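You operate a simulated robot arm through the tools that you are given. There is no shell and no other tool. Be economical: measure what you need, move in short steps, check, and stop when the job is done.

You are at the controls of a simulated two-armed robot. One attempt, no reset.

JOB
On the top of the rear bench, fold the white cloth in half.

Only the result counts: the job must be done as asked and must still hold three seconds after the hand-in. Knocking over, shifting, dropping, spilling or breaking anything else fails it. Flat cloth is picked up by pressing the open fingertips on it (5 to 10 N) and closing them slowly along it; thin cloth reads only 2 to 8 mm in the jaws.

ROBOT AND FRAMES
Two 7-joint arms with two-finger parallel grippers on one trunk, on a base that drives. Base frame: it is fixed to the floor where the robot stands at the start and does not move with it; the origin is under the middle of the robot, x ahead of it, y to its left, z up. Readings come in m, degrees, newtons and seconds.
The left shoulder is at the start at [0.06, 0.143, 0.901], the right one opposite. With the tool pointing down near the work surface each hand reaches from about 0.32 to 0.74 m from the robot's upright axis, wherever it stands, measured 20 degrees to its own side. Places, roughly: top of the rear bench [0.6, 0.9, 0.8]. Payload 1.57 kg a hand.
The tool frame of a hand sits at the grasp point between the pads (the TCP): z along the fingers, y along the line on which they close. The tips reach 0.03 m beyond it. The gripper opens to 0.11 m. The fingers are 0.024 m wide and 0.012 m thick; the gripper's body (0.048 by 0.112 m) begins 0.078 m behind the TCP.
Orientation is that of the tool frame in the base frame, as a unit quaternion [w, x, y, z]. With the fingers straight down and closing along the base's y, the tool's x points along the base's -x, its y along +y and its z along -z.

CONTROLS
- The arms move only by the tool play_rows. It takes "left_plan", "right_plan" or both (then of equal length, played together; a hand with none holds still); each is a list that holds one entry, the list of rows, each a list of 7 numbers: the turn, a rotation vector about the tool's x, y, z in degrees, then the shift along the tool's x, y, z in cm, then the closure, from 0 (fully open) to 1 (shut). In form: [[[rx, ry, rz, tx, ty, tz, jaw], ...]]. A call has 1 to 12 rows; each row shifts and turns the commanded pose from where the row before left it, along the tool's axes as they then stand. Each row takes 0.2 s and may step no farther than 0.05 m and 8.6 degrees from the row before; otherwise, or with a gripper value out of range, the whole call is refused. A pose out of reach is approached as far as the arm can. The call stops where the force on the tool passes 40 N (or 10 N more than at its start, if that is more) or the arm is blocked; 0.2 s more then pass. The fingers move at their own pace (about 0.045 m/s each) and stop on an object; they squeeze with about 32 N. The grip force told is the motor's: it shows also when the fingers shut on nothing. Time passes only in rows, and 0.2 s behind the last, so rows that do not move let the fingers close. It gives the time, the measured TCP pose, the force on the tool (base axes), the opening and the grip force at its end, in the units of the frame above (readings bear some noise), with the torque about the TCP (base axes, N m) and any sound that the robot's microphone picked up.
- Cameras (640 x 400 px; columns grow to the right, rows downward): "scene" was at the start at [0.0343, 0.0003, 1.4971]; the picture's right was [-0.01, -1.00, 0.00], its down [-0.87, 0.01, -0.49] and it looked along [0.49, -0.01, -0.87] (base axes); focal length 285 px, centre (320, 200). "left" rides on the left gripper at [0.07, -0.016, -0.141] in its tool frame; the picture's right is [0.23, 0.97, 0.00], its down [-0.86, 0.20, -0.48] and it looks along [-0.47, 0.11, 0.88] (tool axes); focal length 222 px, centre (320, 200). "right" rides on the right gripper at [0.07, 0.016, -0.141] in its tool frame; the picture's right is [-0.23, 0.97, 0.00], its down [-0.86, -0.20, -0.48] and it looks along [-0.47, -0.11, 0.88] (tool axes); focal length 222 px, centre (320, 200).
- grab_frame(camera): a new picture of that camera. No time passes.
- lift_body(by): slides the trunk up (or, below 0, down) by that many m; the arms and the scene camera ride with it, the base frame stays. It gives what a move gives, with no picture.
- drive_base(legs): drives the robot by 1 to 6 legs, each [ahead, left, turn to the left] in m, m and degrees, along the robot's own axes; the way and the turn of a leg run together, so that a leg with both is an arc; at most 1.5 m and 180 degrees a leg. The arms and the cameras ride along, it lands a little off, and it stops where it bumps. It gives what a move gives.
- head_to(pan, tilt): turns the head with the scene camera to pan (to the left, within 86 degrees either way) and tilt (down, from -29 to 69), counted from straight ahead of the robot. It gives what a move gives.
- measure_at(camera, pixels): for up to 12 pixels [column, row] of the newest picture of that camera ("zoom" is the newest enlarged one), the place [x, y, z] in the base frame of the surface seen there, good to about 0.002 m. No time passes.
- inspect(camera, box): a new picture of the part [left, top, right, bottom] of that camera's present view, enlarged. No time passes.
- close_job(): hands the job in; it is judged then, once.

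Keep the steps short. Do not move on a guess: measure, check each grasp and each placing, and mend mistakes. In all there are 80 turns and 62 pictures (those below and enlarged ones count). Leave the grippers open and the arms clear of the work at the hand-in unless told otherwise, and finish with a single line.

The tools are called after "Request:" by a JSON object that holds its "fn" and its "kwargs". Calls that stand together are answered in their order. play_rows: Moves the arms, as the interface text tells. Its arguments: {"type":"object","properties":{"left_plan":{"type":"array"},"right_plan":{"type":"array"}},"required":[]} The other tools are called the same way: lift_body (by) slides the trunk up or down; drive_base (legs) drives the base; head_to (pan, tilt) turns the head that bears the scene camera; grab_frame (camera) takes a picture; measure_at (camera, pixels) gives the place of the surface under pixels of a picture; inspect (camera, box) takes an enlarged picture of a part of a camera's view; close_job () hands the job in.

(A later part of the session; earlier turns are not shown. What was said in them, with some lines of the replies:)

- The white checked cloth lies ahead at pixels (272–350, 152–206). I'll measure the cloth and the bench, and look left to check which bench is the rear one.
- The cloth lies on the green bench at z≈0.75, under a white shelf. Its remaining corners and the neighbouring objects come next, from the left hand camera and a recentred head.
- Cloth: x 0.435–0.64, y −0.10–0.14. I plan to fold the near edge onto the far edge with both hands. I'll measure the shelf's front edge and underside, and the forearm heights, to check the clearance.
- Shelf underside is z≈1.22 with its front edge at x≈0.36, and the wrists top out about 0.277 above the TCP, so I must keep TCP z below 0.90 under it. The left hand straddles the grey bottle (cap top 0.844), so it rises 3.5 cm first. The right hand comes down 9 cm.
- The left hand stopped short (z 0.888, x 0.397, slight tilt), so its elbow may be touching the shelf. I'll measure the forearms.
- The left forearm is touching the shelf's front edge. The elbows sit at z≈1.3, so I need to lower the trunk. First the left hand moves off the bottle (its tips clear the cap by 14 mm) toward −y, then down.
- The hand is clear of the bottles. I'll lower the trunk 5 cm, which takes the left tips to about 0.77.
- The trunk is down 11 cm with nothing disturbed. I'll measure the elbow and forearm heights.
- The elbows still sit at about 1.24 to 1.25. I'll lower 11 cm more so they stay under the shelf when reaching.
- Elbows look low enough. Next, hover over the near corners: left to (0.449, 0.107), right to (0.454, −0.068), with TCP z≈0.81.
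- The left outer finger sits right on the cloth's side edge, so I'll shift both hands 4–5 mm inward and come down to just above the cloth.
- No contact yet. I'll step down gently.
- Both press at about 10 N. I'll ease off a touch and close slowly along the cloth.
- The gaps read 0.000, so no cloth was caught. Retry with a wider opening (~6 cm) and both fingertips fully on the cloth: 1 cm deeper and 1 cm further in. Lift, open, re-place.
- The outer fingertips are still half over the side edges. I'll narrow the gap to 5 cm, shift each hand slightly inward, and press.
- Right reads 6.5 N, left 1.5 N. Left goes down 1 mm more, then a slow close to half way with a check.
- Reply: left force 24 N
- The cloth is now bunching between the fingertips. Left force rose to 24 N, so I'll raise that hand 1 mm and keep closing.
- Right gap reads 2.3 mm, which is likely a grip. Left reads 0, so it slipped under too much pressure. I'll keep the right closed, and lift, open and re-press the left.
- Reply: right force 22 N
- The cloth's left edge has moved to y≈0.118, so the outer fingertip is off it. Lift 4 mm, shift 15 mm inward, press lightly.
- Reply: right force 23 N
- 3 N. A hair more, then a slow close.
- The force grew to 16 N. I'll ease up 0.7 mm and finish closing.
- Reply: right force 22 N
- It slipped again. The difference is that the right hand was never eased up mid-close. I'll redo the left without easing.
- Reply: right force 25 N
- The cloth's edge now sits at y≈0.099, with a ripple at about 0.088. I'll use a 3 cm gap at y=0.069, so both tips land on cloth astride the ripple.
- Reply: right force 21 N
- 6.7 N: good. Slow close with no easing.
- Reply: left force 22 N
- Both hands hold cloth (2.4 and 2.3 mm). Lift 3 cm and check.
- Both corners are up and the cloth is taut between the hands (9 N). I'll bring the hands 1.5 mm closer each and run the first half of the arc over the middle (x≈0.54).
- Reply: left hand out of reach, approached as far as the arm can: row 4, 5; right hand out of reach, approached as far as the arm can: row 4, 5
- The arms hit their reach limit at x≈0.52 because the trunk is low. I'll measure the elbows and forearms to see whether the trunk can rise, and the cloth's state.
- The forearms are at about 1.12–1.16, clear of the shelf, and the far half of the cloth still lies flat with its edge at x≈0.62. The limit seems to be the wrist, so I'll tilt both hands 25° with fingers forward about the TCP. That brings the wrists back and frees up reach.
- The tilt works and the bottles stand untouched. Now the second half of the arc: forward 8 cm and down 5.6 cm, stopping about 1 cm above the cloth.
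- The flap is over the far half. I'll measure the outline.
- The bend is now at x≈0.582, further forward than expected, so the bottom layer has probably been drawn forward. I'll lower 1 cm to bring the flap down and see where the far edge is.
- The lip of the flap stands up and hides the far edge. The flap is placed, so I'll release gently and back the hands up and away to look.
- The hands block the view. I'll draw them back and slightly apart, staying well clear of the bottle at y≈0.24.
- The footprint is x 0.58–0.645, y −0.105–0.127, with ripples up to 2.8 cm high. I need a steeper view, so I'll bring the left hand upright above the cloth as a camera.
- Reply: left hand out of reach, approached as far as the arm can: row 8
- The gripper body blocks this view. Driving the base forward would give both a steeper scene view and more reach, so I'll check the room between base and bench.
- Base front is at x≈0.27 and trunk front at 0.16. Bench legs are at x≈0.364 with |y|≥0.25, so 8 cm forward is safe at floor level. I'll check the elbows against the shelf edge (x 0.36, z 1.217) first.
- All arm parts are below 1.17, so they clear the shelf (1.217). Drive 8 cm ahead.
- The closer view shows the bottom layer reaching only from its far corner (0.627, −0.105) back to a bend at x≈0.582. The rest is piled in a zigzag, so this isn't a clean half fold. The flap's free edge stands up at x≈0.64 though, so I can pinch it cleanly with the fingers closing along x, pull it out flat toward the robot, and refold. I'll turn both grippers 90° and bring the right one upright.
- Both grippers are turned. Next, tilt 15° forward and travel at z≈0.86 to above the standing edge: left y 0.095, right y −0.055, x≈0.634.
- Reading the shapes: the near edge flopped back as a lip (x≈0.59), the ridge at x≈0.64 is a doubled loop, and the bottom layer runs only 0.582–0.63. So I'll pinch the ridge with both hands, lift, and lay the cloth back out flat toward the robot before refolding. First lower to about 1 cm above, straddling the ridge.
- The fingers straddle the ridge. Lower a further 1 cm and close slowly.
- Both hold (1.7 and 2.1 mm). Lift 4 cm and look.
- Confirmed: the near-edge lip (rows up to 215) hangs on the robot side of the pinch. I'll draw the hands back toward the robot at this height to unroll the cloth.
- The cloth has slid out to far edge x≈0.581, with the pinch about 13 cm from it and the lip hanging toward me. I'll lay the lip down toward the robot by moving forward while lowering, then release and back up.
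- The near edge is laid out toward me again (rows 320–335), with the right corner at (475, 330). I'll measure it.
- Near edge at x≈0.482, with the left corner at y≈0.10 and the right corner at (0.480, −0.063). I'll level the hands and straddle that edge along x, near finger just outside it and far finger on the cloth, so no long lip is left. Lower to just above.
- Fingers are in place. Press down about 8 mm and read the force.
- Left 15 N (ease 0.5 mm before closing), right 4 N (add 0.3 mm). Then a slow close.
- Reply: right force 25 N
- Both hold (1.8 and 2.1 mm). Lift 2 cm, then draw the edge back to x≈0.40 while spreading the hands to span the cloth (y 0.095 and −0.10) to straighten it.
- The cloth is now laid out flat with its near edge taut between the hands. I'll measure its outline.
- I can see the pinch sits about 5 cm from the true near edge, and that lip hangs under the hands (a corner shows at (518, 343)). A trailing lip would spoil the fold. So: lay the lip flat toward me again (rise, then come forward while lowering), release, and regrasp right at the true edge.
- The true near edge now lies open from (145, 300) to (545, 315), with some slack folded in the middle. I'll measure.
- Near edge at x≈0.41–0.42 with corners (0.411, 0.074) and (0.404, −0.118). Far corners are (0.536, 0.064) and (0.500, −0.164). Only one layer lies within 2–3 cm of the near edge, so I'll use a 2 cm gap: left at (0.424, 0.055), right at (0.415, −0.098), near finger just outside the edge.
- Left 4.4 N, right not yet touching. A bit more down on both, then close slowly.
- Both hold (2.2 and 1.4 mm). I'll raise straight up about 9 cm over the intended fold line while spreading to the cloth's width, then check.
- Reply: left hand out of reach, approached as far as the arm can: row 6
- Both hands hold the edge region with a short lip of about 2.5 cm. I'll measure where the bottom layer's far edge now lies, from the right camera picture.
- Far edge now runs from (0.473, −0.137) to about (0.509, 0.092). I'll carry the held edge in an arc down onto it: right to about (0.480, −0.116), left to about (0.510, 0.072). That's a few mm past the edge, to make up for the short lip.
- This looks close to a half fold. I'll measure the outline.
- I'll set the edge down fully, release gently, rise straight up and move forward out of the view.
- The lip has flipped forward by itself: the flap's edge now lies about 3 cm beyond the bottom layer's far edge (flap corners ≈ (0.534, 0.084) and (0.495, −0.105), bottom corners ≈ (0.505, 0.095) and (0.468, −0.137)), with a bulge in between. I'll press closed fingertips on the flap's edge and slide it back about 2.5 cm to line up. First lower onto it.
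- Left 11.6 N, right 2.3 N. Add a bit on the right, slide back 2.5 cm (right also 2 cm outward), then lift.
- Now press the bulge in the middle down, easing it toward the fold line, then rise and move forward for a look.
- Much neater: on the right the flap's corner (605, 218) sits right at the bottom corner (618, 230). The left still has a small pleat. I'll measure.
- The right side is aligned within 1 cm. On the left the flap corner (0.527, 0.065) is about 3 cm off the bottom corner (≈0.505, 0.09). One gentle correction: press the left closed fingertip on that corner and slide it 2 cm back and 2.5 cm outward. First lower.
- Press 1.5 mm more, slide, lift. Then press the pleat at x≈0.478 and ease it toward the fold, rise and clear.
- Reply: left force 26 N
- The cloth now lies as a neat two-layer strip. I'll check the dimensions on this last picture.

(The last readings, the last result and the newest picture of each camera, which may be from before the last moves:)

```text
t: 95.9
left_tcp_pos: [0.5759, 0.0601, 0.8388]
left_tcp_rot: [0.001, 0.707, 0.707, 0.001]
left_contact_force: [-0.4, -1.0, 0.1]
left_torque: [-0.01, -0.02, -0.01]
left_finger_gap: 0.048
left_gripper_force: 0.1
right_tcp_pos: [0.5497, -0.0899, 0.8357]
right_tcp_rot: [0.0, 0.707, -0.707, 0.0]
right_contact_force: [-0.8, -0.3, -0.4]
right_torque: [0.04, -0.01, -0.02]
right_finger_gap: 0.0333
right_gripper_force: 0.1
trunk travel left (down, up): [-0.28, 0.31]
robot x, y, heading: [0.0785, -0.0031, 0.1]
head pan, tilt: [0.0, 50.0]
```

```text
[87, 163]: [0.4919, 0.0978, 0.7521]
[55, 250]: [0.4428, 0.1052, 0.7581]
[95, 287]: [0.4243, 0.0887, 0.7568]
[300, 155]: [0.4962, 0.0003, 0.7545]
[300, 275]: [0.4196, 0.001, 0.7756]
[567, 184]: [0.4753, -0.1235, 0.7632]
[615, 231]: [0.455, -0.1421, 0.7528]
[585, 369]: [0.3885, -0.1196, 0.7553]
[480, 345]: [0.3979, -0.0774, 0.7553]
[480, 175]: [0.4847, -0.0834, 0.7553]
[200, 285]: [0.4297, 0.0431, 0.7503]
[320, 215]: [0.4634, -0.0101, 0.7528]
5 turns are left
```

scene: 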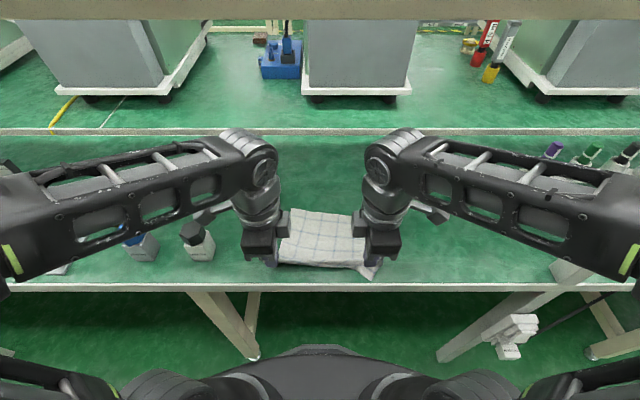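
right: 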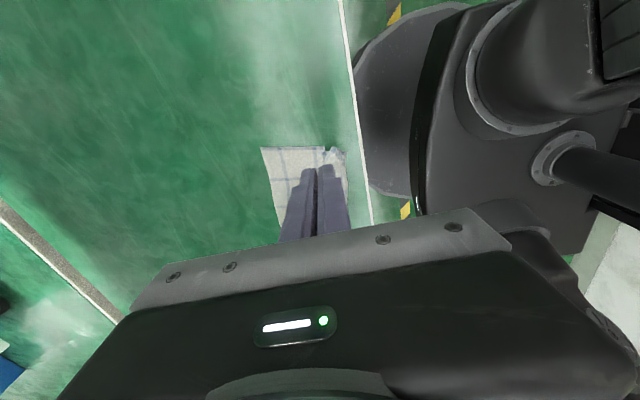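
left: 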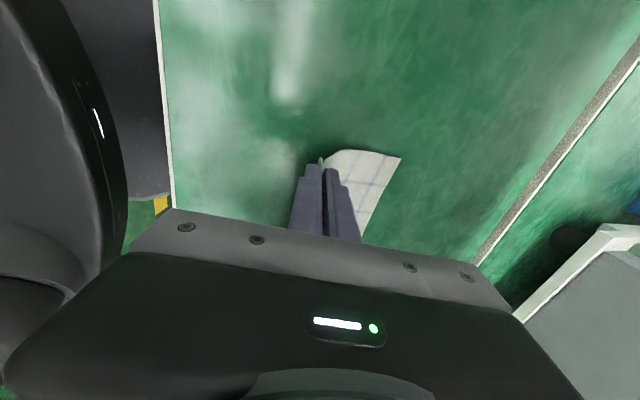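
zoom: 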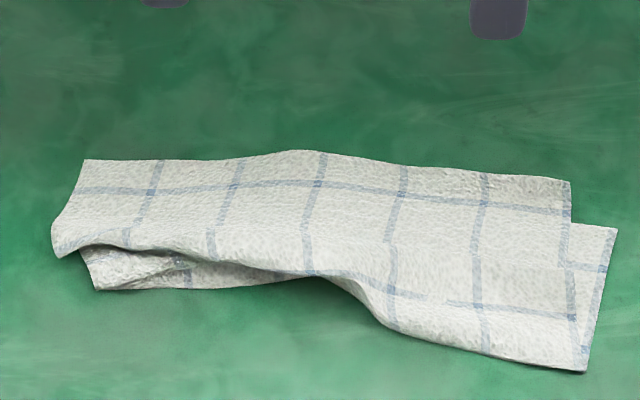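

The folded strip is about 0.235 × 0.085 m, and the edges meet within 1–3 cm. I'll open the grippers fully and move the hands aside, clear of the cloth.

Request:
{"fn": "play_rows", "kwargs": {"left_plan": [[[0, 0, 0, 1.5, 0, -0.5, 0], [0, 0, 0, 1.5, 0, 0, 0], [0, 0, 0, 1.5, 0, 0, 0], [0, 0, 0, 0, 0, 0, 0], [0, 0, 0, 0, 0, 0, 0]]], "right_plan": [[[0, 0, 0, 2, -1, -0.5, 0], [0, 0, 0, 2, -1, 0, 0], [0, 0, 0, 2, 0, 0, 0], [0, 0, 0, 0, 0, 0, 0], [0, 0, 0, 0, 0, 0, 0]]]}}

```text
t: 97.1
left_tcp_pos: [0.5746, 0.1058, 0.8422]
left_tcp_rot: [0.0, 0.707, 0.707, 0.0]
left_contact_force: [0.0, 0.4, -0.1]
left_torque: [-0.01, 0.01, 0.0]
left_finger_gap: 0.1102
left_gripper_force: 0.0
right_tcp_pos: [0.5717, -0.149, 0.841]
right_tcp_rot: [0.0, -0.707, 0.707, 0.0]
right_contact_force: [-0.3, 0.0, 1.0]
right_torque: [-0.03, -0.01, 0.03]
right_finger_gap: 0.1101
right_gripper_force: 0.0
trunk travel left (down, up): [-0.28, 0.31]
robot x, y, heading: [0.0795, 0.0034, -0.0]
head pan, tilt: [0.0, 50.0]
4 turns are left
```

Grippers are open and clear of the cloth, so I'm handing in.

Request:
{"fn": "close_job", "kwargs": {}}

```text
The job is handed in.
```

The white cloth is folded in half on the rear bench, with its edges meeting within about 1–3 cm; nothing else was seen to move, and both grippers are open and clear of it.
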